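You operate a simulated robot arm through the tools that you are given. There is no shell and no other tool. Be economical: measure what you need, move in short steps, check, and stop when the job is done.

You are at the controls of a simulated two-armed robot. One attempt, no reset.

TASK
Load the big film roll onto the stub shaft and set the stub brake to 2.
Fine: stub shaft lever Free, crank to the Load mark, roll across, lever back on Lock. Splice table untouched.
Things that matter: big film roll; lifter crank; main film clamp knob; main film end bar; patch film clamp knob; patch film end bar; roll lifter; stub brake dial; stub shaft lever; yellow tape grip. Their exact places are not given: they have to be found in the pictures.

Only the result counts: the job must be done as asked and must still hold three seconds after the hand-in. Knocking over, shifting, dropping, spilling or breaking anything else fails it.

THE ROBOT
Two 7-joint arms with fingered hands on one trunk, on a base that drives. Base frame: it is fixed to the floor where the robot stands at the start and does not move with it; the origin is under the middle of the robot, x ahead of it, y to its left, z up. Units: m, rad, N and s.
The left shoulder is at the start at [0.086, 0.215, 0.816], the right one opposite. With the tool pointing down near the work surface each hand reaches from about 0.1 to 0.76 m from the robot's upright axis, wherever it stands, measured 20 degrees to its own side. Places, roughly: big film roll [0.9, 0, 0.9]; lifter crank [0.8, -0.2, 0.6]; main film clamp knob [0.3, 0.5, 1]; main film end bar [0.4, 0.7, 0.9]; patch film clamp knob [0, 0.9, 1]; patch film end bar [0.1, 1, 0.9]; roll lifter [0.9, 0.1, 0.6]; stub brake dial [0.7, -0.1, 0.6]; stub shaft lever [0.6, 0, 0.6]; yellow tape grip [0.4, 0.9, 0.9]. Payload 3.6 kg a hand.
The TCP of each hand is the grasp point between the finger pads, 0.022 m short of the fingertips. In the tool frame z runs along the fingers and y along their closing line. The gripper opens to 0.132 m. The gripper's body begins 0.06 m behind the TCP. The gripper is a hand of 4 fingers: y runs from the thumb to the fingers, the wrist lies at [0, 0, -0.203] in the tool frame, and closing takes about 1.5 s.
Orientation is that of the tool frame in the base frame, as a unit quaternion [x, y, z, w]. With the fingers straight down and closing along the base's y, the tool's x points along the base's -x, its y along +y and its z along -z.

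THE INTERFACE
- The arms move only by the tool step_arm. It takes "left_series", "right_series" or both (then of equal length, played together; a hand with none holds still); each is a list of rows, each an object (a shift or turn left out is 0, a gripper value left out holds the last) with "translation": the shift along the tool's x, y, z in m, a list of three; "dr": the turn, a rotation vector about the tool's x, y, z in rad, a list of three; "hand": the opening, from 0 (shut) to 1 (fully open). In form: [{"translation": [dx, dy, dz], "dr": [wx, wy, wz], "hand": hand}, ...]. A call has 1 to 10 rows; each row is the pose to reach, as a shift and turn from the pose commanded when the call began, along the tool's axes at that moment. Each row takes 0.2 s and may step no farther than 0.05 m and 0.15 rad from the row before; otherwise, or with a gripper value out of range, the whole call is refused. A pose out of reach is approached as far as the arm can. The call stops where the force on the tool passes 40 N (or 10 N more than at its start, if that is more) or the arm is blocked; 0.2 s more then pass. Each finger travels about 0.108 m/s and halts on what it meets, pressing with about 27 N; the grip force reading is that of the motor and also rises with nothing between the fingers. The clock runs only during rows and for 0.2 s after the last one: add rows that repeat a pose to give the fingers time. It gives the time, the measured TCP pose, the force on the tool (base axes), the opening and the grip force at its end, in the units of the frame above (readings bear some noise), with the torque about the TCP (base axes, N m) and any sound that the robot's microphone picked up.
- Cameras (640 x 400 px; columns grow to the right, rows downward): "scene" is now at [0.1661, 0.0119, 0.7729]; the picture's right is [0.16, -0.99, -0.00], its down [0.16, 0.03, -0.99] and it looks along [0.98, 0.16, 0.16] (base axes); focal length 214 px, centre (320, 200). "left" rides on the left gripper at [-0.053, -0.053, -0.084] in its tool frame; the picture's right is [0.71, -0.71, 0.00], its down [0.53, 0.53, -0.67] and it looks along [0.47, 0.47, 0.74] (tool axes); focal length 247 px, centre (320, 200). "right" rides on the right gripper at [0.053, -0.053, -0.084] in its tool frame; the picture's right is [0.71, 0.71, 0.00], its down [-0.53, 0.53, -0.67] and it looks along [-0.47, 0.47, 0.74] (tool axes); focal length 247 px, centre (320, 200).
- get_image(camera): a new picture of that camera. No time passes.
- move_column(by): slides the trunk up (or, below 0, down) by that many m; the arms and the scene camera ride with it, the base frame stays. It gives what a move gives, with no picture.
- base_move(legs): drives the robot by 1 to 6 legs, each [ahead, turn to the left] in m and rad, along the robot's own axes; the way and the turn of a leg run together, so that a leg with both is an arc; at most 1.5 m and 3.142 rad a leg. The arms and the cameras ride along, it lands a little off, and it stops where it bumps. It gives what a move gives.
- grasp_type(shape, hand): the hand has 4 fingers and takes this shape, open, in about a second: jaw (thumb against the fingers, like two jaws); tri (thumb and two fingers); tip (a fingertip pinch); poke (one finger out to press); point (the index stretched); flat (the hand flat); cup (the hand cupped); fist (a fist). The gripper value then closes the fingers along that shape, each until it touches; the sizes above hold for jaw. It gives what a move gives, with no picture.
- turn_head(pan, tilt): turns the head with the scene camera to pan (to the left, within 1.047 rad either way) and tilt (down, from -0.506 to 1.204), counted from straight ahead of the robot. It gives what a move gives.
- point_at(camera, pixels): for up to 12 pixels [column, row] of the newest picture of that camera ("zoom" is the newest enlarged one), the place [x, y, z] in the base frame of the surface seen there, good to about 0.003 m. No time passes.
- enlarge(camera, box): a new picture of the part [left, top, right, bottom] of that camera's present view, enlarged. No time passes.
- finish_job(): hands the job in; it is judged then, once.

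Go step by step. Measure first, check grasps and placings, and put right what went wrong. The budget is 80 turns and 62 pictures, counting those below and the enlarged ones. Unless the task says otherwise, let go and move clear before handing in.

The tools are called after "Call:" by a JSON object that holds its "name" and its "arguments". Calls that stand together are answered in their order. step_arm: Moves the arms, as the interface text tells. Its arguments: {"type":"object","properties":{"left_series":{"type":"array"},"right_series":{"type":"array"}},"required":[]} The other tools are called the same way: move_column (by) slides the trunk up or down; grasp_type (shape, hand) gives the hand a shape; base_move (legs) drives the base; turn_head (pan, tilt) turns the head that bears the scene camera; get_image (camera) takes a picture; point_at (camera, pixels) gives the place of the surface under pixels of a picture; enlarge (camera, box) takes an enlarged picture of a part of a camera's view; finish_job () hands the job in.

At the start:

```text
t: 0.0
left_position: [0.4957, 0.1448, 1.0438]
left_ee_rot: [-0.002, 1.0, -0.001, 0.0]
left_wrist_force: [-0.3, -0.4, 0.8]
left_torque: [-0.02, 0.0, -0.01]
left_width: 0.1318
left_grasp_force: 0.0
left_shape: jaw
right_position: [0.3939, -0.2813, 0.9688]
right_ee_rot: [-0.003, 1.0, 0.0, 0.0]
right_wrist_force: [0.1, -0.5, 0.4]
right_torque: [-0.01, -0.01, -0.02]
right_width: 0.1318
right_grasp_force: 0.0
right_shape: jaw
trunk travel left (down, up): [-0.1, 0.576]
robot x, y, heading: [0.0008, 0.0004, -0.002]
head pan, tilt: [0.159, -0.159]
```

scene: 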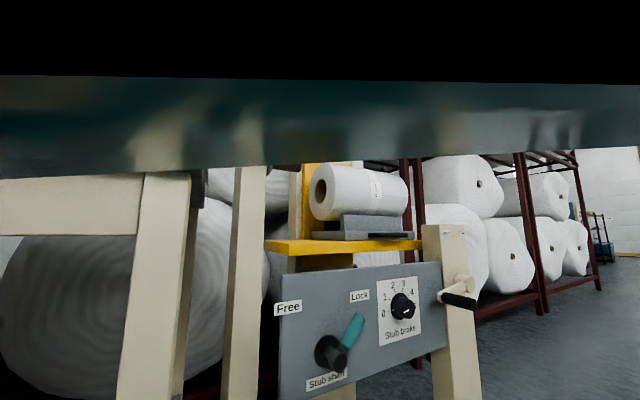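
right: 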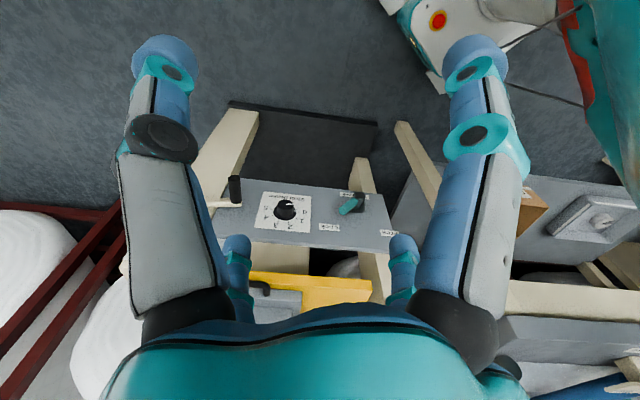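
left: 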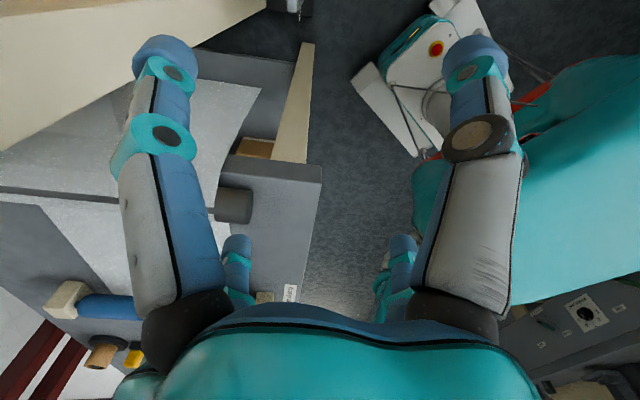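

The scene view shows the panel with lever (~340,345), dial (~402,305), crank (~460,295) and the roll at (355,190). I'll enlarge that part and tilt for a better look.

Call:
{"name": "enlarge", "arguments": {"camera": "scene", "box": [240, 150, 500, 400]}}

Call:
{"name": "point_at", "arguments": {"camera": "scene", "pixels": [[330, 352], [358, 320], [402, 306], [385, 330], [460, 300], [463, 280], [320, 190], [360, 185], [403, 190], [360, 220], [340, 245], [400, 245]]}}

```text
1.60 times, centred on (370, 275) of scene
```

zoom: 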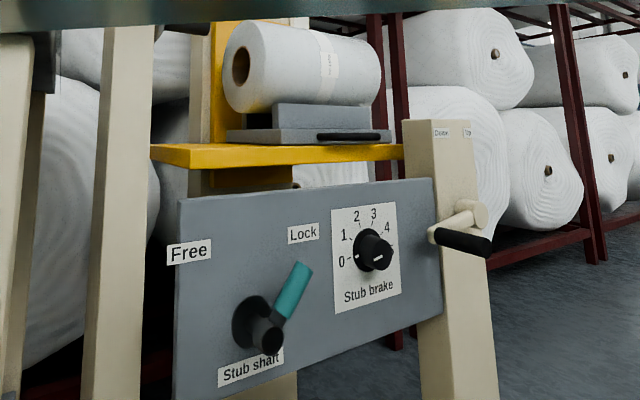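

```text
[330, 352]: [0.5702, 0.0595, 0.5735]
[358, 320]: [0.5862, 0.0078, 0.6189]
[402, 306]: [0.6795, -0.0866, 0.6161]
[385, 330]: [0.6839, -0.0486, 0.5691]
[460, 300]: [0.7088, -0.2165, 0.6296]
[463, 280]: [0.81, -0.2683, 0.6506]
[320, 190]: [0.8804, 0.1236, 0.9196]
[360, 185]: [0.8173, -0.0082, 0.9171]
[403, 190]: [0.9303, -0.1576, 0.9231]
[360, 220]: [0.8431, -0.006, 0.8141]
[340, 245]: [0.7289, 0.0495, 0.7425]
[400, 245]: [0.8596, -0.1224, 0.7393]
```

The roll sits in a grey cradle on the yellow lifter; the lever is near Lock. I'll raise the trunk to see the stub shaft and the Load mark.

Call:
{"name": "move_column", "arguments": {"by": 0.3}}

Call:
{"name": "turn_head", "arguments": {"pan": 0.15, "tilt": 0.35}}

Call:
{"name": "get_image", "arguments": {"camera": "scene"}}

```text
t: 3.0
left_position: [0.4394, 0.1447, 1.3985]
left_ee_rot: [-0.003, 0.998, -0.002, 0.063]
left_wrist_force: [-0.1, 0.2, 0.5]
left_torque: [-0.02, -0.01, 0.01]
left_width: 0.132
left_grasp_force: 0.1
left_shape: jaw
right_position: [0.3944, -0.2809, 1.2685]
right_ee_rot: [-0.003, 1.0, 0.0, -0.001]
right_wrist_force: [0.0, 0.1, 0.0]
right_torque: [-0.01, 0.04, -0.01]
right_width: 0.132
right_grasp_force: 0.0
right_shape: jaw
trunk travel left (down, up): [-0.4, 0.276]
robot x, y, heading: [-0.0019, -0.0006, 0.001]
head pan, tilt: [0.159, -0.159]
```

```text
t: 3.9
left_position: [0.4384, 0.1435, 1.3991]
left_ee_rot: [-0.002, 0.998, -0.001, 0.062]
left_wrist_force: [0.2, -0.8, -0.1]
left_torque: [0.06, -0.02, 0.02]
left_width: 0.132
left_grasp_force: 0.0
left_shape: jaw
right_position: [0.3941, -0.2798, 1.269]
right_ee_rot: [-0.002, 1.0, 0.0, 0.001]
right_wrist_force: [-0.3, -1.3, -0.7]
right_torque: [-0.01, -0.02, -0.02]
right_width: 0.132
right_grasp_force: 0.2
right_shape: jaw
trunk travel left (down, up): [-0.4, 0.276]
robot x, y, heading: [-0.0021, -0.0002, 0.003]
head pan, tilt: [0.15, 0.351]
```

```text
57 pictures are left
```

scene: 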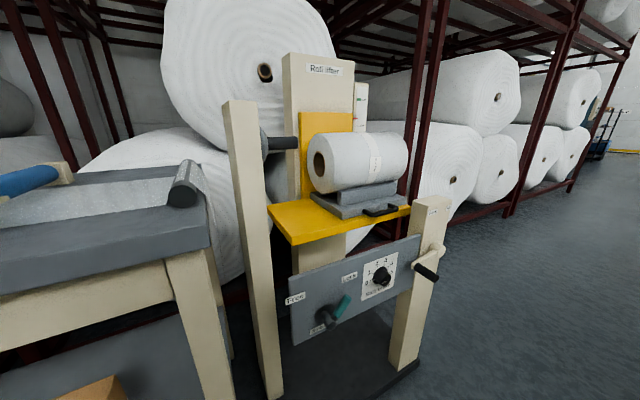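

Now the stub shaft shows on the left post at (280,143) above and left of the roll core (320,165); enlarging.

Call:
{"name": "enlarge", "arguments": {"camera": "scene", "box": [220, 40, 460, 240]}}

Call:
{"name": "point_at", "arguments": {"camera": "scene", "pixels": [[296, 143], [280, 143], [266, 130], [319, 166], [319, 155], [370, 137], [404, 160], [365, 200], [380, 211], [345, 205], [361, 100], [430, 272]]}}

```text
2.00 times, centred on (340, 140) of scene
```

zoom: 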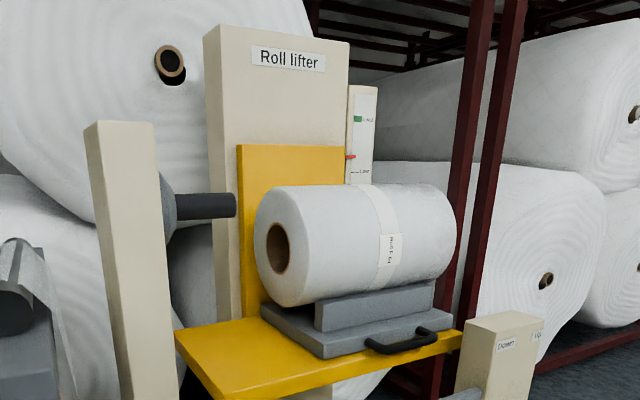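

```text
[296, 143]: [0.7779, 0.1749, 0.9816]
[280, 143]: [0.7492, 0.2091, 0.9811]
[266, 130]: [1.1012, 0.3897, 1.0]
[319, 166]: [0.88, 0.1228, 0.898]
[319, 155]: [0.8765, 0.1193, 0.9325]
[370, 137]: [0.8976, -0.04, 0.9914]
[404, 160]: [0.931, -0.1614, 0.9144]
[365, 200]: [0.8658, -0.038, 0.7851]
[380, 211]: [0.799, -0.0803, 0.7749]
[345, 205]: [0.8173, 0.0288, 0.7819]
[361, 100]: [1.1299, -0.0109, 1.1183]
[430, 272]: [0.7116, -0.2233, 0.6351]
```

The scale with a red pointer (≈395,118) and green mark is right of the mast; zooming in on it and on sled handle.

Call:
{"name": "enlarge", "arguments": {"camera": "scene", "box": [340, 75, 380, 135]}}

Call:
{"name": "point_at", "arguments": {"camera": "zoom", "pixels": [[320, 100], [320, 250], [320, 330]]}}

Call:
{"name": "enlarge", "arguments": {"camera": "scene", "box": [260, 180, 450, 300]}}

Call:
{"name": "point_at", "arguments": {"camera": "zoom", "pixels": [[340, 130], [400, 105], [445, 85], [240, 120], [200, 75], [100, 200], [120, 370], [540, 190], [500, 90], [470, 60], [545, 300], [590, 310]]}}

```text
6.67 times, centred on (360, 105) of scene
```

zoom: 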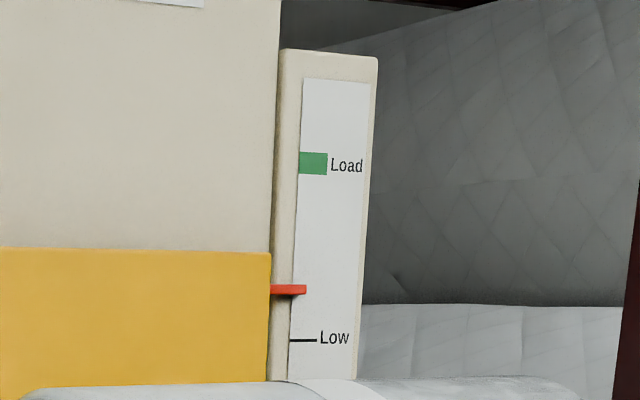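

```text
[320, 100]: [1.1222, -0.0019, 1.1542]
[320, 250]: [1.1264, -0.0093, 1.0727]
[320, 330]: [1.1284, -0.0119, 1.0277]
```

```text
3.33 times, centred on (355, 240) of scene
```

zoom: 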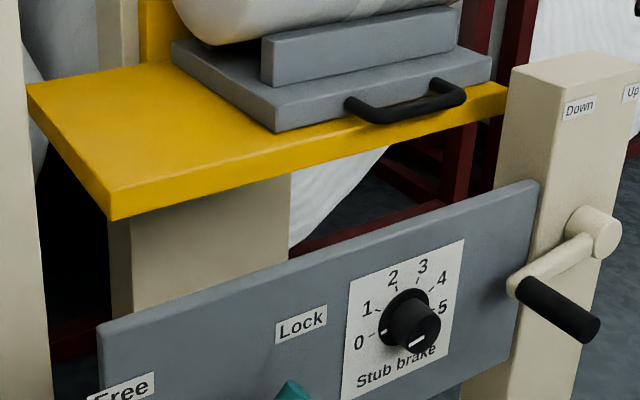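

```text
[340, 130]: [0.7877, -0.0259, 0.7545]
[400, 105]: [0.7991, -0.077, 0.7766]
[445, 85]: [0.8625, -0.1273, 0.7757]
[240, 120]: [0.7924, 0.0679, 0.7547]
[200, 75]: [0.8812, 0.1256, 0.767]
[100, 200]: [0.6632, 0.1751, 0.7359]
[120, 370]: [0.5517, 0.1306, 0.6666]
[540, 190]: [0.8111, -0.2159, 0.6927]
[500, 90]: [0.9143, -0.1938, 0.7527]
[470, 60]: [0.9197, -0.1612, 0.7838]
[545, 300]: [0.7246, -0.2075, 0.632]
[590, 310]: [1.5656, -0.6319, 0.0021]
```

The whole station is yawed: along-panel (left) ≈(-0.6,0.8), facing direction ≈(0.8,0.6). I'll drive to about (0.16,-0.38) with heading 0.64, so I face the panel squarely.

Call:
{"name": "base_move", "arguments": {"legs": [[0, -1.17], [0.41, 0], [0, 1.81]]}}

Call:
{"name": "turn_head", "arguments": {"pan": 0.0, "tilt": 0.55}}

Call:
{"name": "get_image", "arguments": {"camera": "scene"}}

```text
t: 6.7
left_position: [0.3689, -0.271, 1.3995]
left_ee_rot: [0.46, 0.886, -0.026, 0.055]
left_wrist_force: [-0.3, 0.0, -0.1]
left_torque: [0.01, -0.08, 0.0]
left_width: 0.1321
left_grasp_force: 0.1
left_shape: jaw
right_position: [-0.0024, -0.4879, 1.2698]
right_ee_rot: [0.458, 0.889, 0.0, 0.001]
right_wrist_force: [-0.5, 0.7, -0.3]
right_torque: [0.04, -0.11, 0.01]
right_width: 0.1322
right_grasp_force: 0.1
right_shape: jaw
trunk travel left (down, up): [-0.4, 0.276]
robot x, y, heading: [0.0391, 0.0211, -0.987]
head pan, tilt: [0.15, 0.351]
stopped in leg 1: the robot was blocked; the commanded pose is now the measured one
```

```text
t: 7.4
left_position: [0.3765, -0.2679, 1.3996]
left_ee_rot: [0.458, 0.887, -0.028, 0.053]
left_wrist_force: [-0.5, 0.0, 0.1]
left_torque: [0.02, -0.01, -0.04]
left_width: 0.132
left_grasp_force: 0.0
left_shape: jaw
right_position: [0.0012, -0.4861, 1.2701]
right_ee_rot: [0.458, 0.889, -0.002, 0.0]
right_wrist_force: [-0.5, -0.1, 0.4]
right_torque: [-0.01, 0.01, 0.0]
right_width: 0.1319
right_grasp_force: 0.0
right_shape: jaw
trunk travel left (down, up): [-0.4, 0.276]
robot x, y, heading: [0.0366, 0.0225, -0.988]
head pan, tilt: [0.0, 0.55]
```

```text
53 pictures are left
```

scene: 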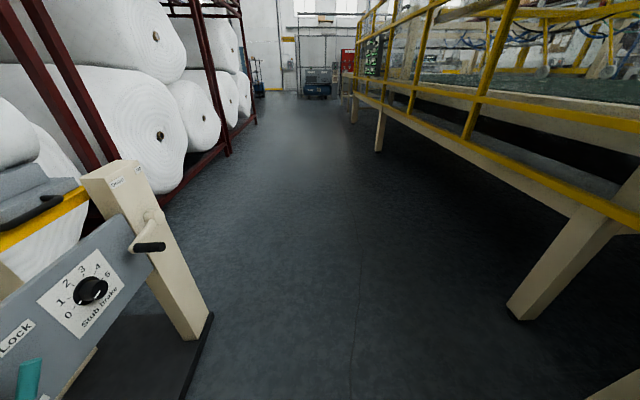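

The turn stopped at heading -0.99, blocked by something. I'll look at the surroundings to both sides before moving on.

Call:
{"name": "point_at", "arguments": {"camera": "scene", "pixels": [[211, 315], [185, 396], [120, 360], [515, 315], [590, 390], [150, 248]]}}

Call:
{"name": "turn_head", "arguments": {"pan": 1.04, "tilt": 0.9}}

Call:
{"name": "get_image", "arguments": {"camera": "scene"}}

Call:
{"name": "turn_head", "arguments": {"pan": -1.04, "tilt": 0.9}}

Call:
{"name": "get_image", "arguments": {"camera": "scene"}}

```text
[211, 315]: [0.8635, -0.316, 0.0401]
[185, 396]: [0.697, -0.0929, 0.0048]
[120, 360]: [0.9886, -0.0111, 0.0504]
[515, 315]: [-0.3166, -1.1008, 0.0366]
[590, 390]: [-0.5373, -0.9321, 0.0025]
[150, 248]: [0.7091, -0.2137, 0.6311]
```

```text
t: 8.7
left_position: [0.3762, -0.2687, 1.3985]
left_ee_rot: [0.458, 0.887, -0.029, 0.053]
left_wrist_force: [0.6, 1.0, 0.0]
left_torque: [0.02, 0.02, 0.01]
left_width: 0.132
left_grasp_force: 0.0
left_shape: jaw
right_position: [0.0025, -0.4852, 1.2703]
right_ee_rot: [0.458, 0.889, 0.0, 0.0]
right_wrist_force: [-0.4, -0.1, 0.2]
right_torque: [0.01, -0.02, 0.0]
right_width: 0.132
right_grasp_force: 0.1
right_shape: jaw
trunk travel left (down, up): [-0.4, 0.276]
robot x, y, heading: [0.0349, 0.0215, -0.985]
head pan, tilt: [1.04, 0.901]
```

```text
52 pictures are left
```

scene: 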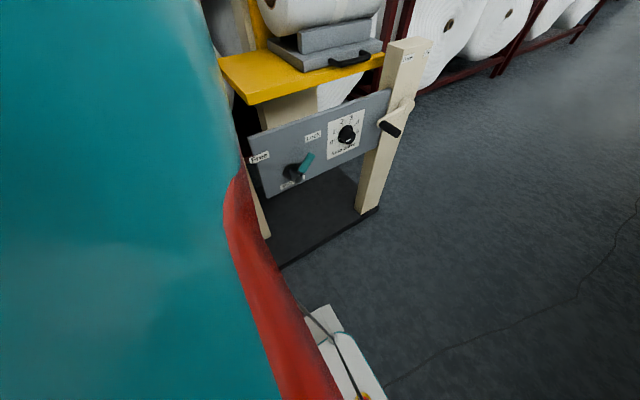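

```text
t: 10.7
left_position: [0.3763, -0.2681, 1.3992]
left_ee_rot: [0.459, 0.886, -0.029, 0.053]
left_wrist_force: [-0.5, 0.8, 0.5]
left_torque: [0.05, -0.02, -0.02]
left_width: 0.1318
left_grasp_force: 0.0
left_shape: jaw
right_position: [0.0017, -0.4867, 1.2714]
right_ee_rot: [0.457, 0.889, -0.001, 0.0]
right_wrist_force: [-0.5, -0.7, 0.5]
right_torque: [-0.03, -0.03, 0.06]
right_width: 0.1321
right_grasp_force: 0.0
right_shape: jaw
trunk travel left (down, up): [-0.4, 0.276]
robot x, y, heading: [0.0357, 0.0225, -0.988]
head pan, tilt: [-1.04, 0.901]
```

```text
51 pictures are left
```

scene: 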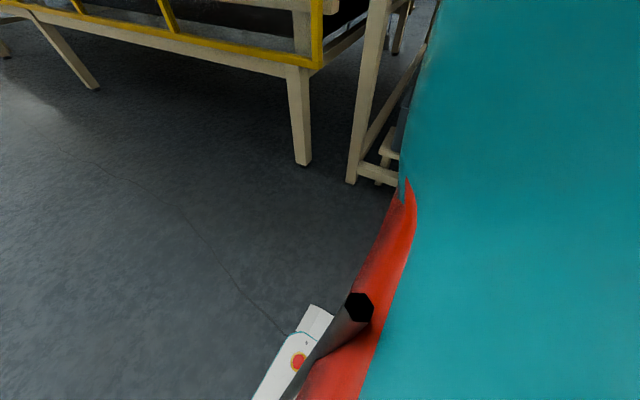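

The block was at the right rear (frame at (355,180)). Driving ahead 0.41 clears it; then I turn left to face the panel and back off slightly.

Call:
{"name": "base_move", "arguments": {"legs": [[0.41, 0], [0, 1.63]]}}

Call:
{"name": "turn_head", "arguments": {"pan": 0.0, "tilt": 0.6}}

Call:
{"name": "get_image", "arguments": {"camera": "scene"}}

```text
t: 16.4
left_position: [0.6238, -0.0447, 1.3989]
left_ee_rot: [-0.197, 0.979, 0.009, 0.059]
left_wrist_force: [-0.4, 0.4, -1.2]
left_torque: [-0.08, 0.01, 0.0]
left_width: 0.1322
left_grasp_force: 0.0
left_shape: jaw
right_position: [0.7573, -0.4575, 1.2724]
right_ee_rot: [-0.199, 0.98, -0.002, 0.0]
right_wrist_force: [-0.6, 1.4, -0.4]
right_torque: [-0.03, 0.03, 0.02]
right_width: 0.132
right_grasp_force: 0.1
right_shape: jaw
trunk travel left (down, up): [-0.4, 0.276]
robot x, y, heading: [0.2849, -0.3698, 0.404]
head pan, tilt: [-1.04, 0.901]
stopped in leg 2: the robot was blocked; the commanded pose is now the measured one
```

```text
t: 17.7
left_position: [0.6235, -0.0513, 1.3999]
left_ee_rot: [-0.196, 0.979, 0.013, 0.059]
left_wrist_force: [0.3, 0.4, 0.7]
left_torque: [-0.04, -0.01, 0.0]
left_width: 0.132
left_grasp_force: 0.0
left_shape: jaw
right_position: [0.7568, -0.4608, 1.2714]
right_ee_rot: [-0.2, 0.98, 0.0, 0.001]
right_wrist_force: [-0.2, -0.2, -0.1]
right_torque: [0.0, 0.0, -0.01]
right_width: 0.1319
right_grasp_force: 0.1
right_shape: jaw
trunk travel left (down, up): [-0.4, 0.276]
robot x, y, heading: [0.2888, -0.3643, 0.408]
head pan, tilt: [0.0, 0.6]
```

```text
50 pictures are left
```

scene: 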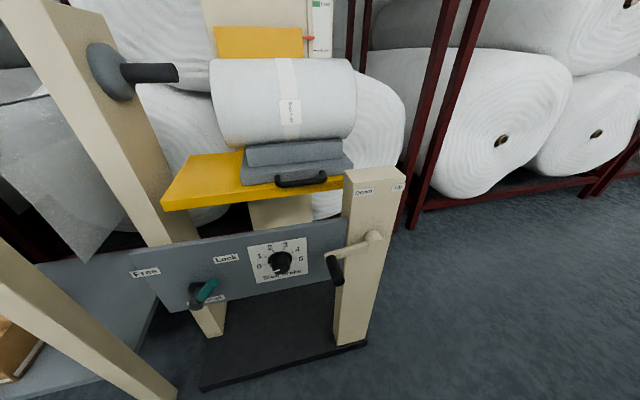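

Blocked at heading 0.41, likely a foot against the stand's plate. Back off straight, then finish the turn.

Call:
{"name": "base_move", "arguments": {"legs": [[-0.14, 0], [0, 0.23]]}}

Call:
{"name": "get_image", "arguments": {"camera": "scene"}}

Call:
{"name": "point_at", "arguments": {"camera": "scene", "pixels": [[320, 330], [240, 300]]}}

```text
t: 19.9
left_position: [0.415, -0.0374, 1.3991]
left_ee_rot: [-0.306, 0.95, 0.018, 0.059]
left_wrist_force: [-0.9, 0.0, -0.4]
left_torque: [-0.03, -0.02, -0.04]
left_width: 0.132
left_grasp_force: 0.0
left_shape: jaw
right_position: [0.6375, -0.4081, 1.2712]
right_ee_rot: [-0.31, 0.951, 0.0, -0.001]
right_wrist_force: [-1.3, 1.0, 0.1]
right_torque: [0.01, 0.0, 0.03]
right_width: 0.1321
right_grasp_force: 0.0
right_shape: jaw
trunk travel left (down, up): [-0.4, 0.276]
robot x, y, heading: [0.1663, -0.4316, 0.641]
head pan, tilt: [0.0, 0.6]
```

```text
49 pictures are left
```

scene: 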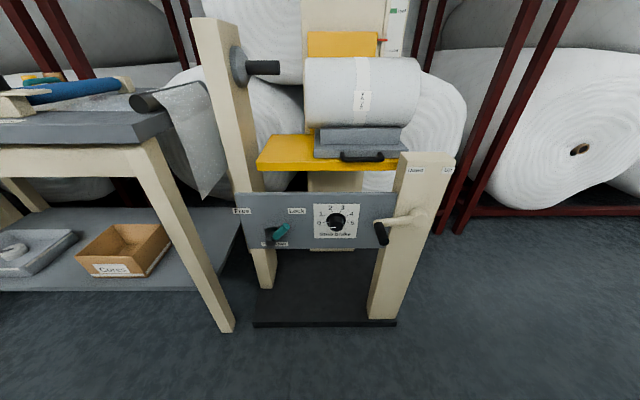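

```text
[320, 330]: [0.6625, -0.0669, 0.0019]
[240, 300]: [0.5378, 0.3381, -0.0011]
```

Now I'm square to the stand at (0.166,-0.432), heading 0.641. Measuring parts in enlarged views.

Call:
{"name": "enlarge", "arguments": {"camera": "scene", "box": [225, 190, 435, 270]}}

Call:
{"name": "point_at", "arguments": {"camera": "zoom", "pixels": [[145, 220], [190, 210], [210, 190], [250, 220], [340, 185], [330, 200], [390, 220], [478, 210], [478, 160], [530, 160], [592, 145], [80, 180]]}}

Call:
{"name": "enlarge", "arguments": {"camera": "scene", "box": [220, 30, 440, 180]}}

Call:
{"name": "point_at", "arguments": {"camera": "zoom", "pixels": [[80, 100], [160, 100], [172, 92], [172, 108], [245, 180], [250, 100], [410, 180], [350, 345], [405, 350], [460, 345], [276, 335], [400, 300]]}}

```text
3.05 times, centred on (330, 230) of scene
```

zoom: 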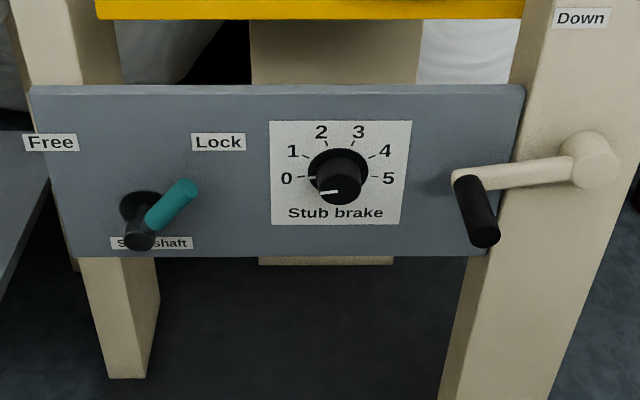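

```text
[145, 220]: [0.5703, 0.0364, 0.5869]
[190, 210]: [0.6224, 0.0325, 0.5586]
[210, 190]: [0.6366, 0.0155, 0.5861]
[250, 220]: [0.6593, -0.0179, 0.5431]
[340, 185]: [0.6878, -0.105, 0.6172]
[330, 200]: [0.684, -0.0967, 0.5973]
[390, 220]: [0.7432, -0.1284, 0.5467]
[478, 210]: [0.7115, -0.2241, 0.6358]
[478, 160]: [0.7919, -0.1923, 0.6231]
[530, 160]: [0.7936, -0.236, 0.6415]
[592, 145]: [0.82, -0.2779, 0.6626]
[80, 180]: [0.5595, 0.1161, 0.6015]
```

```text
2.67 times, centred on (330, 105) of scene
```

zoom: 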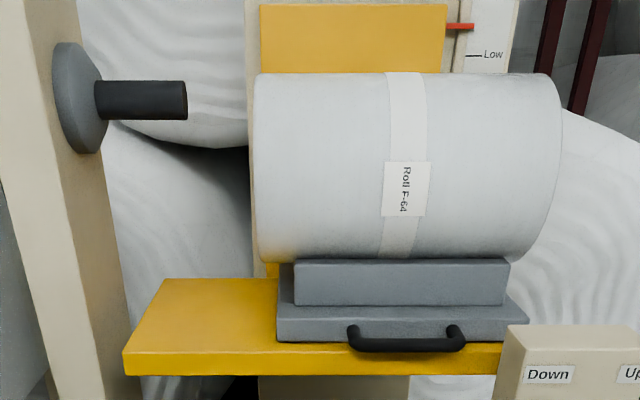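

```text
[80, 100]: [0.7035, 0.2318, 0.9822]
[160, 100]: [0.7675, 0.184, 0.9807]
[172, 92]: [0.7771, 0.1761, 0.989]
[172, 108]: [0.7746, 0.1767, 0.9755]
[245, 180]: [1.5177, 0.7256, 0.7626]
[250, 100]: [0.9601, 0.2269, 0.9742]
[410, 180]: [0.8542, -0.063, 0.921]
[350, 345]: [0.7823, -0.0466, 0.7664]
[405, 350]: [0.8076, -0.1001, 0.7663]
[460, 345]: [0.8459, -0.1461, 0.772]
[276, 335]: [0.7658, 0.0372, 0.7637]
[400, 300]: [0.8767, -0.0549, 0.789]
```

Geometry in the station frame (d ahead, l left): lever hub d≈0.48,l≈-0.31,z≈0.575; dial l≈-0.50,z≈0.605; crank hub l≈-0.71,z≈0.66 with handle end l≈-0.61; sled handle d≈0.585,z≈0.77. I'll lower the trunk and then pitch the hands forward.

Call:
{"name": "move_column", "arguments": {"by": -0.3}}

```text
t: 22.9
left_position: [0.4457, -0.0138, 1.0675]
left_ee_rot: [-0.307, 0.951, 0.005, 0.017]
left_wrist_force: [-0.2, -0.1, 0.7]
left_torque: [0.02, 0.0, 0.01]
left_width: 0.132
left_grasp_force: 0.0
left_shape: jaw
right_position: [0.6377, -0.4072, 0.9718]
right_ee_rot: [-0.309, 0.951, 0.0, 0.001]
right_wrist_force: [-0.6, -0.8, 0.7]
right_torque: [-0.01, 0.02, 0.01]
right_width: 0.1319
right_grasp_force: 0.1
right_shape: jaw
trunk travel left (down, up): [-0.1, 0.576]
robot x, y, heading: [0.16, -0.4336, 0.635]
head pan, tilt: [0.0, 0.6]
```

Pitching both hands to point forward while lowering to panel height.

Call:
{"name": "step_arm", "arguments": {"left_series": [{"translation": [-0.004, -0.0066, 0.046], "dr": [0, -0.145, 0]}, {"translation": [-0.008, -0.0132, 0.092], "dr": [0, -0.29, 0]}, {"translation": [-0.012, -0.02, 0.138], "dr": [0, -0.435, 0]}, {"translation": [-0.016, -0.0264, 0.184], "dr": [0, -0.58, 0]}, {"translation": [-0.02, -0.033, 0.23], "dr": [0, -0.725, 0]}, {"translation": [-0.024, -0.04, 0.276], "dr": [0, -0.87, 0]}, {"translation": [-0.028, -0.046, 0.322], "dr": [0, -1.015, 0]}, {"translation": [-0.032, -0.053, 0.368], "dr": [0, -1.16, 0]}, {"translation": [-0.036, -0.06, 0.414], "dr": [0, -1.305, 0]}, {"translation": [-0.04, -0.066, 0.46], "dr": [0, -1.45, 0]}], "right_series": [{"translation": [-0.0075, 0.01, 0.033], "dr": [0, -0.145, 0]}, {"translation": [-0.015, 0.02, 0.066], "dr": [0, -0.29, 0]}, {"translation": [-0.0225, 0.03, 0.099], "dr": [0, -0.435, 0]}, {"translation": [-0.03, 0.04, 0.132], "dr": [0, -0.58, 0]}, {"translation": [-0.0375, 0.05, 0.165], "dr": [0, -0.725, 0]}, {"translation": [-0.045, 0.06, 0.198], "dr": [0, -0.87, 0]}, {"translation": [-0.0525, 0.07, 0.231], "dr": [0, -1.015, 0]}, {"translation": [-0.06, 0.08, 0.264], "dr": [0, -1.16, 0]}, {"translation": [-0.0675, 0.09, 0.297], "dr": [0, -1.305, 0]}, {"translation": [-0.075, 0.1, 0.33], "dr": [0, -1.45, 0]}]}}

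Call:
{"name": "get_image", "arguments": {"camera": "scene"}}

```text
t: 25.3
left_position: [0.5329, -0.0344, 0.6072]
left_ee_rot: [-0.227, 0.7, 0.206, 0.645]
left_wrist_force: [1.2, 0.2, -0.3]
left_torque: [0.01, -0.05, -0.05]
left_width: 0.1321
left_grasp_force: 0.0
left_shape: jaw
right_position: [0.63, -0.2432, 0.6714]
right_ee_rot: [-0.255, 0.7, 0.265, 0.613]
right_wrist_force: [0.2, -0.3, 0.1]
right_torque: [-0.01, 0.0, -0.03]
right_width: 0.1319
right_grasp_force: 0.2
right_shape: jaw
right hand out of reach, approached as far as the arm can: row 5, 6, 7, 8, 9
trunk travel left (down, up): [-0.1, 0.576]
robot x, y, heading: [0.1634, -0.4314, 0.639]
head pan, tilt: [0.0, 0.6]
stopped in row 10 (right hand): the arm was blocked; the commanded pose is now the measured one
```

```text
46 pictures are left
```

scene: 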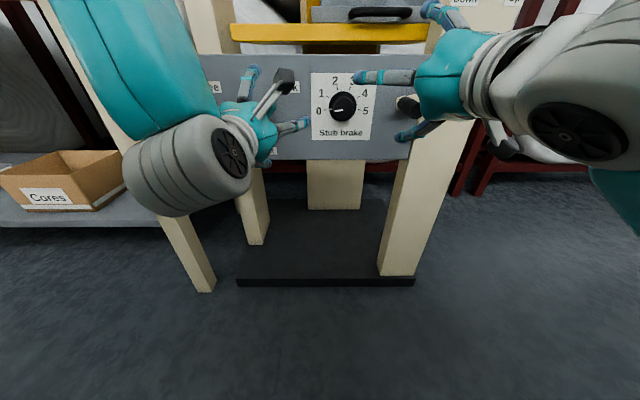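

Left hand is in place near the lever; the right stopped slightly off (wrist limit). Checking both wrist cameras.

Call:
{"name": "get_image", "arguments": {"camera": "left"}}

Call:
{"name": "get_image", "arguments": {"camera": "right"}}

```text
45 pictures are left
```

left: 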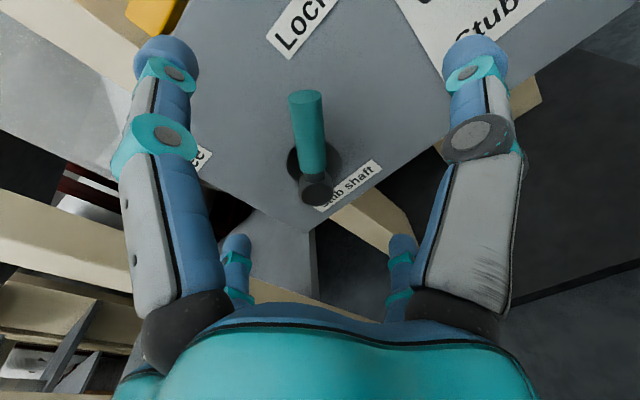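

```text
44 pictures are left
```

right: 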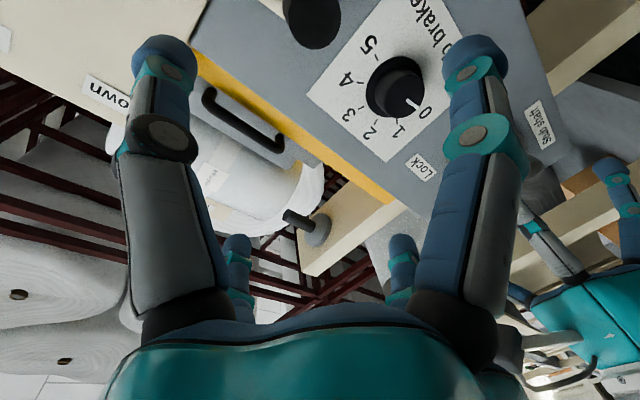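

Lever is nicely between the left fingers (teal bar (310,130)); measuring lever and crank handle/knob.

Call:
{"name": "point_at", "arguments": {"camera": "left", "pixels": [[316, 190], [312, 165], [308, 140], [306, 115], [305, 96], [350, 120]]}}

Call:
{"name": "point_at", "arguments": {"camera": "right", "pixels": [[312, 15], [405, 95], [410, 102], [395, 65], [260, 130], [215, 105]]}}

```text
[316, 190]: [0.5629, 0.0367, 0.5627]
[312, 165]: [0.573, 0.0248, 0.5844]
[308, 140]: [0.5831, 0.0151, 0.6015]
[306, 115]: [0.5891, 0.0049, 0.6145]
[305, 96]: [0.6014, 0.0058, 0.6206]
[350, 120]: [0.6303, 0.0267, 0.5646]
```

```text
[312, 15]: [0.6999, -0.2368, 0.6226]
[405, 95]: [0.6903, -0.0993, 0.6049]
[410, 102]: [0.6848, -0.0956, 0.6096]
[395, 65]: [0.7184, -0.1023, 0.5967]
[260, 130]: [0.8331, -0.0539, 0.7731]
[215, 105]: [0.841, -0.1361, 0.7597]
```

Lever leans 39° right of vertical, ~0.07 long. I'll roll the left hand so its jaws straddle the lever, and move forward.

Call:
{"name": "step_arm", "arguments": {"left_series": [{"translation": [0, 0.003, 0], "dr": [-0.006, -0.016, 0.136]}, {"translation": [0, 0.007, 0], "dr": [-0.011, -0.032, 0.272]}, {"translation": [0, 0.007, 0], "dr": [-0.017, -0.048, 0.408]}, {"translation": [0, 0.007, 0], "dr": [-0.022, -0.064, 0.544]}, {"translation": [0, 0.007, 0], "dr": [-0.028, -0.08, 0.68]}, {"translation": [-0.001, 0.007, 0.025], "dr": [-0.028, -0.08, 0.68]}, {"translation": [-0.002, 0.007, 0.05], "dr": [-0.028, -0.08, 0.68]}, {"translation": [-0.002, 0.007, 0.072], "dr": [-0.028, -0.08, 0.68]}]}}

Call:
{"name": "get_image", "arguments": {"camera": "left"}}

```text
t: 27.1
left_position: [0.5851, 0.0123, 0.6033]
left_ee_rot: [0.02, 0.708, 0.428, 0.562]
left_wrist_force: [-3.9, 0.2, -4.2]
left_torque: [-0.15, 0.14, 0.15]
left_width: 0.132
left_grasp_force: 0.0
left_shape: jaw
right_position: [0.6293, -0.2445, 0.6711]
right_ee_rot: [-0.256, 0.7, 0.265, 0.612]
right_wrist_force: [0.1, -0.2, 0.5]
right_torque: [0.01, -0.04, -0.01]
right_width: 0.132
right_grasp_force: 0.0
right_shape: jaw
trunk travel left (down, up): [-0.1, 0.576]
robot x, y, heading: [0.1637, -0.4344, 0.639]
head pan, tilt: [0.0, 0.6]
```

```text
43 pictures are left
```

left: 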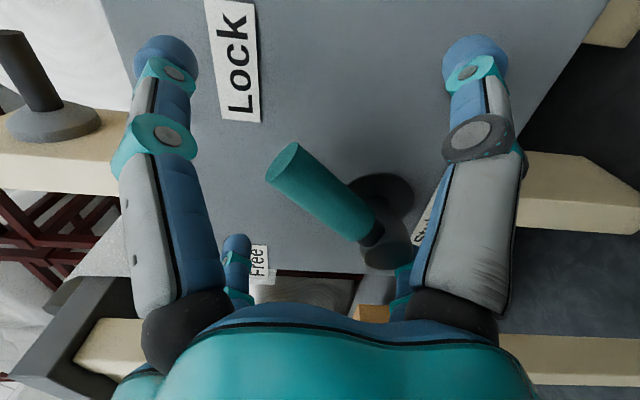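

The lever bar lies between the jaws with the hand rolled to match. Closing on it.

Call:
{"name": "step_arm", "arguments": {"left_series": [{"hand": 0}, {"hand": 0}, {"hand": 0}, {"hand": 0}, {"hand": 0}, {"hand": 0}, {"hand": 0}, {"hand": 0}]}}

Call:
{"name": "get_image", "arguments": {"camera": "left"}}

```text
t: 28.9
left_position: [0.5866, 0.0125, 0.6025]
left_ee_rot: [0.019, 0.707, 0.427, 0.563]
left_wrist_force: [6.6, 8.2, -10.0]
left_torque: [-0.17, -0.24, -0.08]
left_width: 0.0339
left_grasp_force: 26.8
left_shape: jaw
right_position: [0.6303, -0.2445, 0.6706]
right_ee_rot: [-0.256, 0.7, 0.265, 0.612]
right_wrist_force: [1.0, 0.3, -0.3]
right_torque: [0.01, 0.02, 0.0]
right_width: 0.1323
right_grasp_force: 0.0
right_shape: jaw
trunk travel left (down, up): [-0.1, 0.576]
robot x, y, heading: [0.163, -0.4318, 0.64]
head pan, tilt: [0.0, 0.6]
```

```text
42 pictures are left
```

left: 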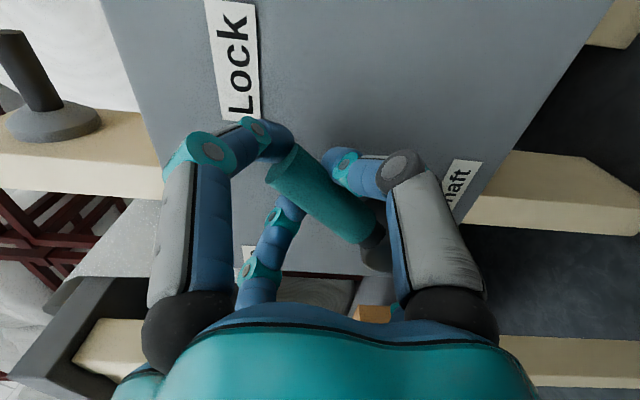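

Firm grip (0.034 m). Turning the lever counter-clockwise about its hub towards Free.

Call:
{"name": "step_arm", "arguments": {"left_series": [{"translation": [0.0005, 0.0071, 0], "dr": [0, 0, -0.145]}, {"translation": [0.002, 0.014, 0], "dr": [0, 0, -0.29]}, {"translation": [0.0046, 0.0206, 0], "dr": [0, 0, -0.435]}, {"translation": [0.008, 0.0269, 0], "dr": [0, 0, -0.58]}, {"translation": [0.0123, 0.0325, 0], "dr": [0, 0, -0.725]}, {"translation": [0.0174, 0.0375, 0], "dr": [0, 0, -0.87]}, {"translation": [0.0231, 0.0416, 0], "dr": [0, 0, -1.015]}, {"translation": [0.0294, 0.0449, 0], "dr": [0, 0, -1.16]}, {"translation": [0.0361, 0.0473, 0], "dr": [0, 0, -1.305]}, {"translation": [0.0431, 0.0486, 0], "dr": [0, 0, -1.45]}]}}

Call:
{"name": "get_image", "arguments": {"camera": "scene"}}

```text
t: 30.1
left_position: [0.5748, 0.0258, 0.6188]
left_ee_rot: [-0.227, 0.669, 0.214, 0.674]
left_wrist_force: [22.4, 18.1, -13.8]
left_torque: [-0.31, -0.03, 0.1]
left_width: 0.0138
left_grasp_force: 27.1
left_shape: jaw
left hand out of reach, approached as far as the arm can: row 3, 4, 5, 6
right_position: [0.6296, -0.2435, 0.6703]
right_ee_rot: [-0.255, 0.701, 0.264, 0.611]
right_wrist_force: [-0.6, 0.4, 0.1]
right_torque: [0.02, 0.0, 0.0]
right_width: 0.132
right_grasp_force: 0.1
right_shape: jaw
trunk travel left (down, up): [-0.1, 0.576]
robot x, y, heading: [0.161, -0.4317, 0.638]
head pan, tilt: [0.0, 0.6]
stopped in row 6 (left hand): the force on the tool passed its limit at 41 N (the readings are from after the stop); the commanded pose is now the measured one
```

```text
41 pictures are left
```

scene: 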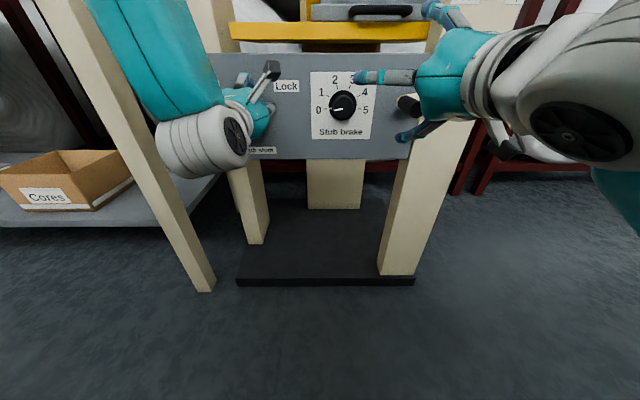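

The arm hit a joint limit and the grip changed (width 0.014). Checking where the lever is.

Call:
{"name": "get_image", "arguments": {"camera": "left"}}

```text
40 pictures are left
```

left: 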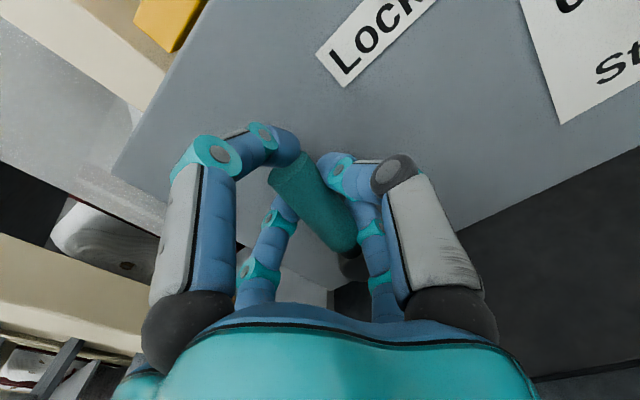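

The lever is partway (~16° right of vertical). I'll loosen the jaws to cage it and push it over without rolling the wrist.

Call:
{"name": "step_arm", "arguments": {"left_series": [{"hand": 0.45}, {"hand": 0.45}, {"hand": 0.45}, {"hand": 0.45}]}}

Call:
{"name": "get_image", "arguments": {"camera": "left"}}

```text
t: 31.1
left_position: [0.5729, 0.0224, 0.6221]
left_ee_rot: [-0.225, 0.668, 0.213, 0.676]
left_wrist_force: [3.6, -3.3, 2.0]
left_torque: [-0.06, -0.12, -0.06]
left_width: 0.0584
left_grasp_force: 0.0
left_shape: jaw
right_position: [0.6297, -0.2459, 0.6714]
right_ee_rot: [-0.255, 0.7, 0.265, 0.612]
right_wrist_force: [0.2, -0.5, -0.2]
right_torque: [-0.02, 0.01, -0.02]
right_width: 0.132
right_grasp_force: 0.0
right_shape: jaw
trunk travel left (down, up): [-0.1, 0.576]
robot x, y, heading: [0.1623, -0.4349, 0.638]
head pan, tilt: [0.0, 0.6]
```

```text
39 pictures are left
```

left: 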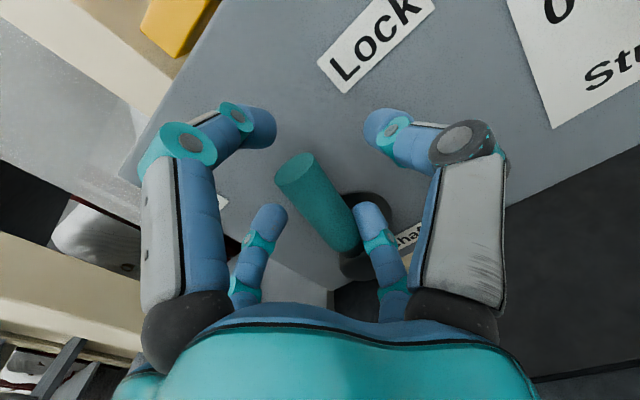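

Call:
{"name": "point_at", "arguments": {"camera": "left", "pixels": [[292, 172], [310, 190], [340, 230], [355, 260], [378, 130], [265, 130], [272, 215], [365, 215]]}}

```text
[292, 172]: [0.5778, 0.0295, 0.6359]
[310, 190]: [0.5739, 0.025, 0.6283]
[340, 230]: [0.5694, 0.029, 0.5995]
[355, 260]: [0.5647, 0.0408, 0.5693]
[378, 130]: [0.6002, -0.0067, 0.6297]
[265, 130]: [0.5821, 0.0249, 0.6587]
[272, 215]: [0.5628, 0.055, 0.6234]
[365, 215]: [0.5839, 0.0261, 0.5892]
```

The hand's four fingers sit like a chuck, so caging is awkward. I'll retreat, close the fingers into a blunt pusher, and push the lever from its right side.

Call:
{"name": "step_arm", "arguments": {"left_series": [{"translation": [0, 0, -0.045], "hand": 0.45}, {"translation": [0, 0, -0.09], "hand": 0.45}, {"translation": [0.005, -0.015, -0.09], "hand": 0}, {"translation": [0.01, -0.03, -0.09], "hand": 0}, {"translation": [0.017, -0.052, -0.09], "hand": 0}, {"translation": [0.017, -0.052, -0.09], "hand": 0}, {"translation": [0.017, -0.052, -0.09], "hand": 0}]}}

Call:
{"name": "get_image", "arguments": {"camera": "left"}}

```text
t: 32.7
left_position: [0.5318, -0.0641, 0.6076]
left_ee_rot: [-0.232, 0.665, 0.219, 0.675]
left_wrist_force: [0.0, 0.5, 0.0]
left_torque: [0.04, -0.01, -0.02]
left_width: 0.0001
left_grasp_force: 27.3
left_shape: jaw
right_position: [0.6297, -0.2451, 0.673]
right_ee_rot: [-0.256, 0.699, 0.265, 0.613]
right_wrist_force: [0.3, 0.6, 0.1]
right_torque: [-0.02, 0.0, -0.01]
right_width: 0.132
right_grasp_force: 0.0
right_shape: jaw
trunk travel left (down, up): [-0.1, 0.576]
robot x, y, heading: [0.1672, -0.428, 0.638]
head pan, tilt: [0.0, 0.6]
```

```text
38 pictures are left
```

left: 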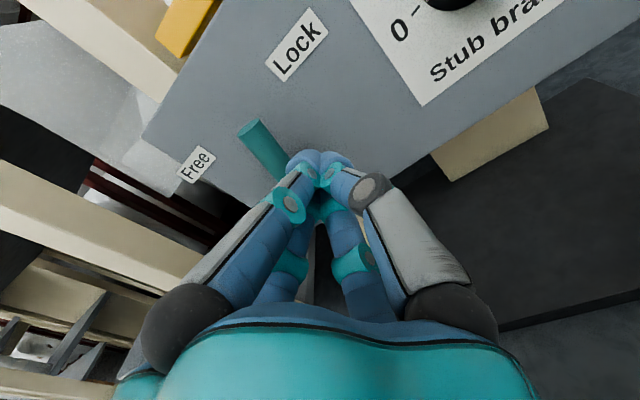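

Closed cluster is right of the lever. Move in and push left.

Call:
{"name": "step_arm", "arguments": {"left_series": [{"translation": [0, 0, 0.042], "hand": 0}, {"translation": [0, 0, 0.083]}, {"translation": [0, 0.014, 0.083]}, {"translation": [-0.008, 0.026, 0.083]}, {"translation": [-0.013, 0.038, 0.083]}, {"translation": [-0.018, 0.05, 0.083]}, {"translation": [-0.019, 0.062, 0.083]}, {"translation": [-0.018, 0.074, 0.083]}, {"translation": [-0.014, 0.086, 0.083]}, {"translation": [-0.012, 0.092, 0.083]}]}}

Call:
{"name": "get_image", "arguments": {"camera": "left"}}

```text
t: 34.9
left_position: [0.5593, 0.0234, 0.6254]
left_ee_rot: [-0.228, 0.668, 0.216, 0.675]
left_wrist_force: [1.3, 0.3, -0.1]
left_torque: [0.0, 0.0, 0.03]
left_width: 0.0
left_grasp_force: 27.5
left_shape: jaw
left hand out of reach, approached as far as the arm can: row 7, 8, 9, 10
right_position: [0.6297, -0.2461, 0.6736]
right_ee_rot: [-0.256, 0.7, 0.265, 0.612]
right_wrist_force: [0.5, 0.5, 0.3]
right_torque: [-0.04, 0.0, 0.0]
right_width: 0.1324
right_grasp_force: 0.1
right_shape: jaw
trunk travel left (down, up): [-0.1, 0.576]
robot x, y, heading: [0.1646, -0.431, 0.639]
head pan, tilt: [0.0, 0.6]
```

```text
37 pictures are left
```

left: 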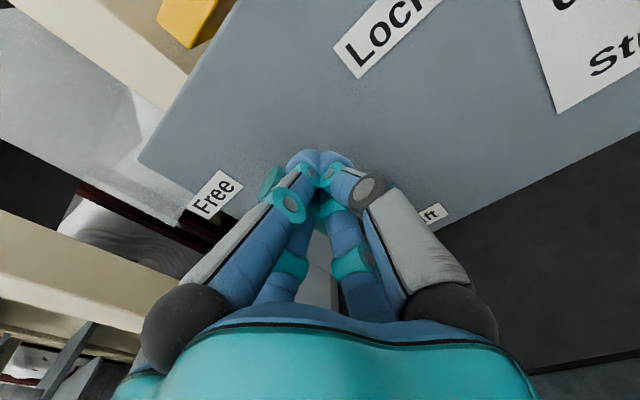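

Left arm seems too folded (wrist only ~0.36 m from shoulder). I'll withdraw, raise the trunk 0.15 to give it room, and retry.

Call:
{"name": "step_arm", "arguments": {"left_series": [{"translation": [0, -0.003, -0.045]}, {"translation": [0, -0.003, -0.09]}]}}

Call:
{"name": "move_column", "arguments": {"by": 0.15}}

Call:
{"name": "get_image", "arguments": {"camera": "scene"}}

```text
t: 35.5
left_position: [0.4839, -0.0141, 0.6248]
left_ee_rot: [-0.249, 0.659, 0.228, 0.672]
left_wrist_force: [0.4, 0.1, 0.5]
left_torque: [-0.01, -0.01, -0.03]
left_width: 0.0002
left_grasp_force: 27.8
left_shape: jaw
right_position: [0.6291, -0.2446, 0.6713]
right_ee_rot: [-0.256, 0.7, 0.265, 0.612]
right_wrist_force: [0.2, 0.3, -0.6]
right_torque: [-0.01, 0.01, -0.04]
right_width: 0.1319
right_grasp_force: 0.1
right_shape: jaw
trunk travel left (down, up): [-0.1, 0.576]
robot x, y, heading: [0.1628, -0.4334, 0.643]
head pan, tilt: [0.0, 0.6]
```

```text
t: 37.2
left_position: [0.4899, -0.0339, 0.7729]
left_ee_rot: [-0.226, 0.668, 0.215, 0.675]
left_wrist_force: [0.1, 0.4, 0.4]
left_torque: [0.03, 0.02, 0.03]
left_width: 0.0
left_grasp_force: 27.4
left_shape: jaw
right_position: [0.6295, -0.245, 0.8213]
right_ee_rot: [-0.255, 0.701, 0.264, 0.612]
right_wrist_force: [-0.2, 0.1, 0.4]
right_torque: [-0.01, -0.02, -0.05]
right_width: 0.1321
right_grasp_force: 0.1
right_shape: jaw
trunk travel left (down, up): [-0.25, 0.426]
robot x, y, heading: [0.1617, -0.4338, 0.638]
head pan, tilt: [0.0, 0.6]
```

```text
36 pictures are left
```

scene: 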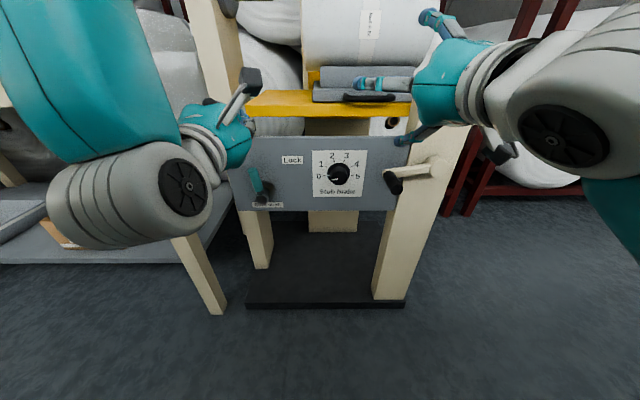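

Call:
{"name": "enlarge", "arguments": {"camera": "scene", "box": [225, 140, 425, 220]}}

Call:
{"name": "point_at", "arguments": {"camera": "zoom", "pixels": [[96, 100], [104, 125], [112, 148], [118, 170], [360, 115], [370, 105], [540, 130], [548, 160], [555, 180]]}}

```text
3.20 times, centred on (325, 180) of scene
```

zoom: 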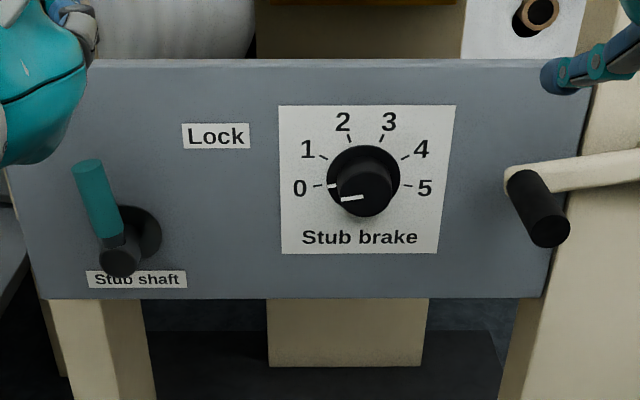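

```text
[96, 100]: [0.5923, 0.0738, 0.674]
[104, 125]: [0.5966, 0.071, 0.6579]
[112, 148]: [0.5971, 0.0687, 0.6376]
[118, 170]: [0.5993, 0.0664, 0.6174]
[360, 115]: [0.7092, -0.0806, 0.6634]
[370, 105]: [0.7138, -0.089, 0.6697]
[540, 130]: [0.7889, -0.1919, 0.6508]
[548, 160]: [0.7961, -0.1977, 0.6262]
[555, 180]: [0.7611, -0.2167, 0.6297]
```

Lever is ~20° left of vertical now, needs ~50°. Coming in again just right of it and pushing left.

Call:
{"name": "step_arm", "arguments": {"left_series": [{"translation": [0.04, -0.004, 0.0]}, {"translation": [0.08, -0.011, 0.0]}, {"translation": [0.12, -0.013, 0.02]}, {"translation": [0.152, -0.013, 0.05]}, {"translation": [0.152, -0.013, 0.096]}, {"translation": [0.152, 0.0, 0.096]}, {"translation": [0.151, 0.012, 0.096]}, {"translation": [0.152, 0.024, 0.096]}, {"translation": [0.156, 0.036, 0.096]}, {"translation": [0.16, 0.046, 0.096]}]}}

Call:
{"name": "enlarge", "arguments": {"camera": "scene", "box": [225, 140, 425, 220]}}

```text
t: 39.4
left_position: [0.5715, -0.0078, 0.6529]
left_ee_rot: [-0.243, 0.669, 0.227, 0.665]
left_wrist_force: [-0.1, -0.4, -0.1]
left_torque: [0.01, -0.02, 0.0]
left_width: 0.0
left_grasp_force: 26.6
left_shape: jaw
left hand out of reach, approached as far as the arm can: row 3, 4, 5, 6, 7, 8, 9, 10
right_position: [0.6292, -0.2451, 0.823]
right_ee_rot: [-0.255, 0.7, 0.264, 0.612]
right_wrist_force: [-0.2, -1.1, -0.7]
right_torque: [0.02, -0.01, -0.01]
right_width: 0.1319
right_grasp_force: 0.0
right_shape: jaw
trunk travel left (down, up): [-0.25, 0.426]
robot x, y, heading: [0.1625, -0.432, 0.641]
head pan, tilt: [0.0, 0.6]
```

```text
3.20 times, centred on (325, 180) of scene
```

zoom: 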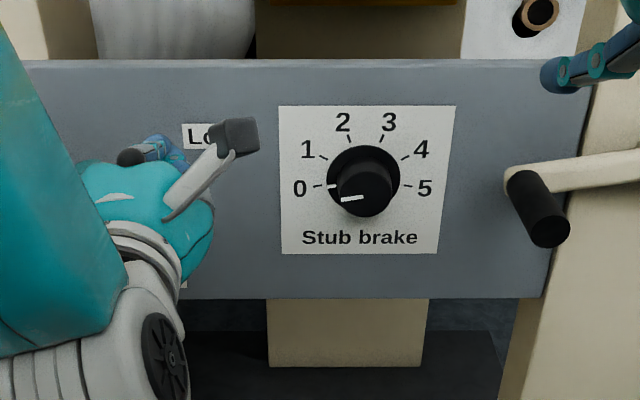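

Raising made it worse – the wrist pitch limits, so a lower trunk should help. I'll withdraw both hands a bit up/back and lower the trunk fully.

Call:
{"name": "step_arm", "arguments": {"left_series": [{"translation": [-0.03, 0, -0.045]}, {"translation": [-0.07, 0, -0.09]}, {"translation": [-0.11, 0, -0.1]}], "right_series": [{"translation": [-0.03, 0, -0.03]}, {"translation": [-0.06, 0, -0.05]}, {"translation": [-0.1, 0, -0.05]}]}}

Call:
{"name": "move_column", "arguments": {"by": -0.25}}

```text
refused: row 1 steps farther than a row can; nothing moved
```

```text
t: 42.0
left_position: [0.5101, -0.0526, 0.2318]
left_ee_rot: [-0.277, 0.776, 0.188, 0.535]
left_wrist_force: [-0.4, -0.4, -0.2]
left_torque: [0.02, -0.03, 0.01]
left_width: 0.0003
left_grasp_force: 26.7
left_shape: jaw
right_position: [0.6308, -0.2448, 0.555]
right_ee_rot: [-0.258, 0.714, 0.26, 0.597]
right_wrist_force: [0.4, 0.0, -0.7]
right_torque: [0.01, -0.03, 0.0]
right_width: 0.1323
right_grasp_force: 0.1
right_shape: jaw
trunk travel left (down, up): [0.0, 0.676]
robot x, y, heading: [0.162, -0.4329, 0.637]
head pan, tilt: [0.0, 0.6]
```

The arm call was refused yet the column moved; no contact force shows. Checking the scene.

Call:
{"name": "get_image", "arguments": {"camera": "scene"}}

```text
33 pictures are left
```

scene: 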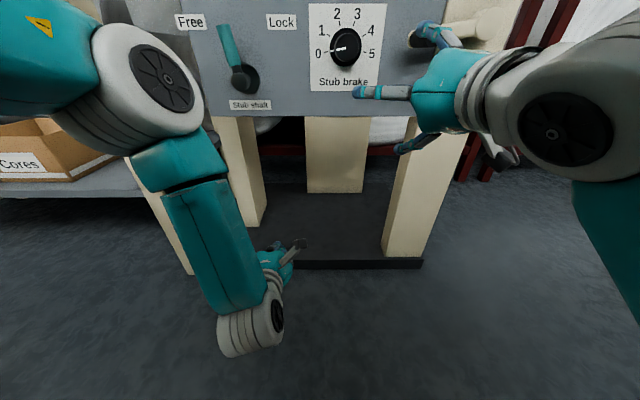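

Call:
{"name": "step_arm", "arguments": {"left_series": [{"translation": [-0.02, -0.02, -0.03]}, {"translation": [-0.05, -0.03, -0.06]}, {"translation": [-0.09, -0.03, -0.08]}]}}

```text
t: 42.8
left_position: [0.4964, -0.1028, 0.3445]
left_ee_rot: [-0.277, 0.777, 0.188, 0.533]
left_wrist_force: [0.5, 0.1, -0.3]
left_torque: [0.02, 0.0, -0.02]
left_width: 0.0002
left_grasp_force: 27.0
left_shape: jaw
right_position: [0.63, -0.2442, 0.554]
right_ee_rot: [-0.258, 0.714, 0.259, 0.597]
right_wrist_force: [-0.3, -0.5, -0.7]
right_torque: [-0.01, 0.04, -0.01]
right_width: 0.1322
right_grasp_force: 0.1
right_shape: jaw
trunk travel left (down, up): [0.0, 0.676]
robot x, y, heading: [0.16, -0.4315, 0.637]
head pan, tilt: [0.0, 0.6]
```

Left hand is now pitched ~21° down, which is fine for pushing. Bringing it up in front of the lever, right of it.

Call:
{"name": "step_arm", "arguments": {"left_series": [{"translation": [-0.044, 0.006, -0.014]}, {"translation": [-0.088, 0.012, -0.028]}, {"translation": [-0.132, 0.018, -0.042]}, {"translation": [-0.176, 0.024, -0.056]}, {"translation": [-0.22, 0.03, -0.07]}, {"translation": [-0.262, 0.033, -0.085]}]}}

Call:
{"name": "get_image", "arguments": {"camera": "left"}}

```text
t: 44.2
left_position: [0.4842, -0.0676, 0.5986]
left_ee_rot: [-0.277, 0.776, 0.189, 0.534]
left_wrist_force: [0.0, 0.0, 1.2]
left_torque: [0.0, 0.05, 0.03]
left_width: 0.0
left_grasp_force: 26.4
left_shape: jaw
left hand out of reach, approached as far as the arm can: row 6
right_position: [0.6296, -0.2458, 0.5572]
right_ee_rot: [-0.258, 0.713, 0.26, 0.598]
right_wrist_force: [-0.5, -0.4, 0.2]
right_torque: [-0.02, 0.02, -0.02]
right_width: 0.1321
right_grasp_force: 0.1
right_shape: jaw
trunk travel left (down, up): [0.0, 0.676]
robot x, y, heading: [0.1659, -0.4313, 0.637]
head pan, tilt: [0.0, 0.6]
```

```text
32 pictures are left
```

left: 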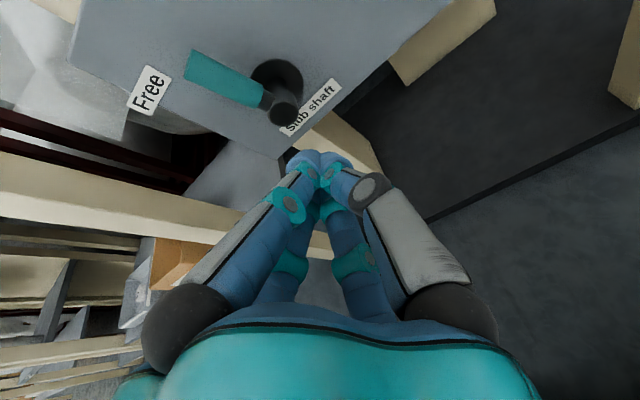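

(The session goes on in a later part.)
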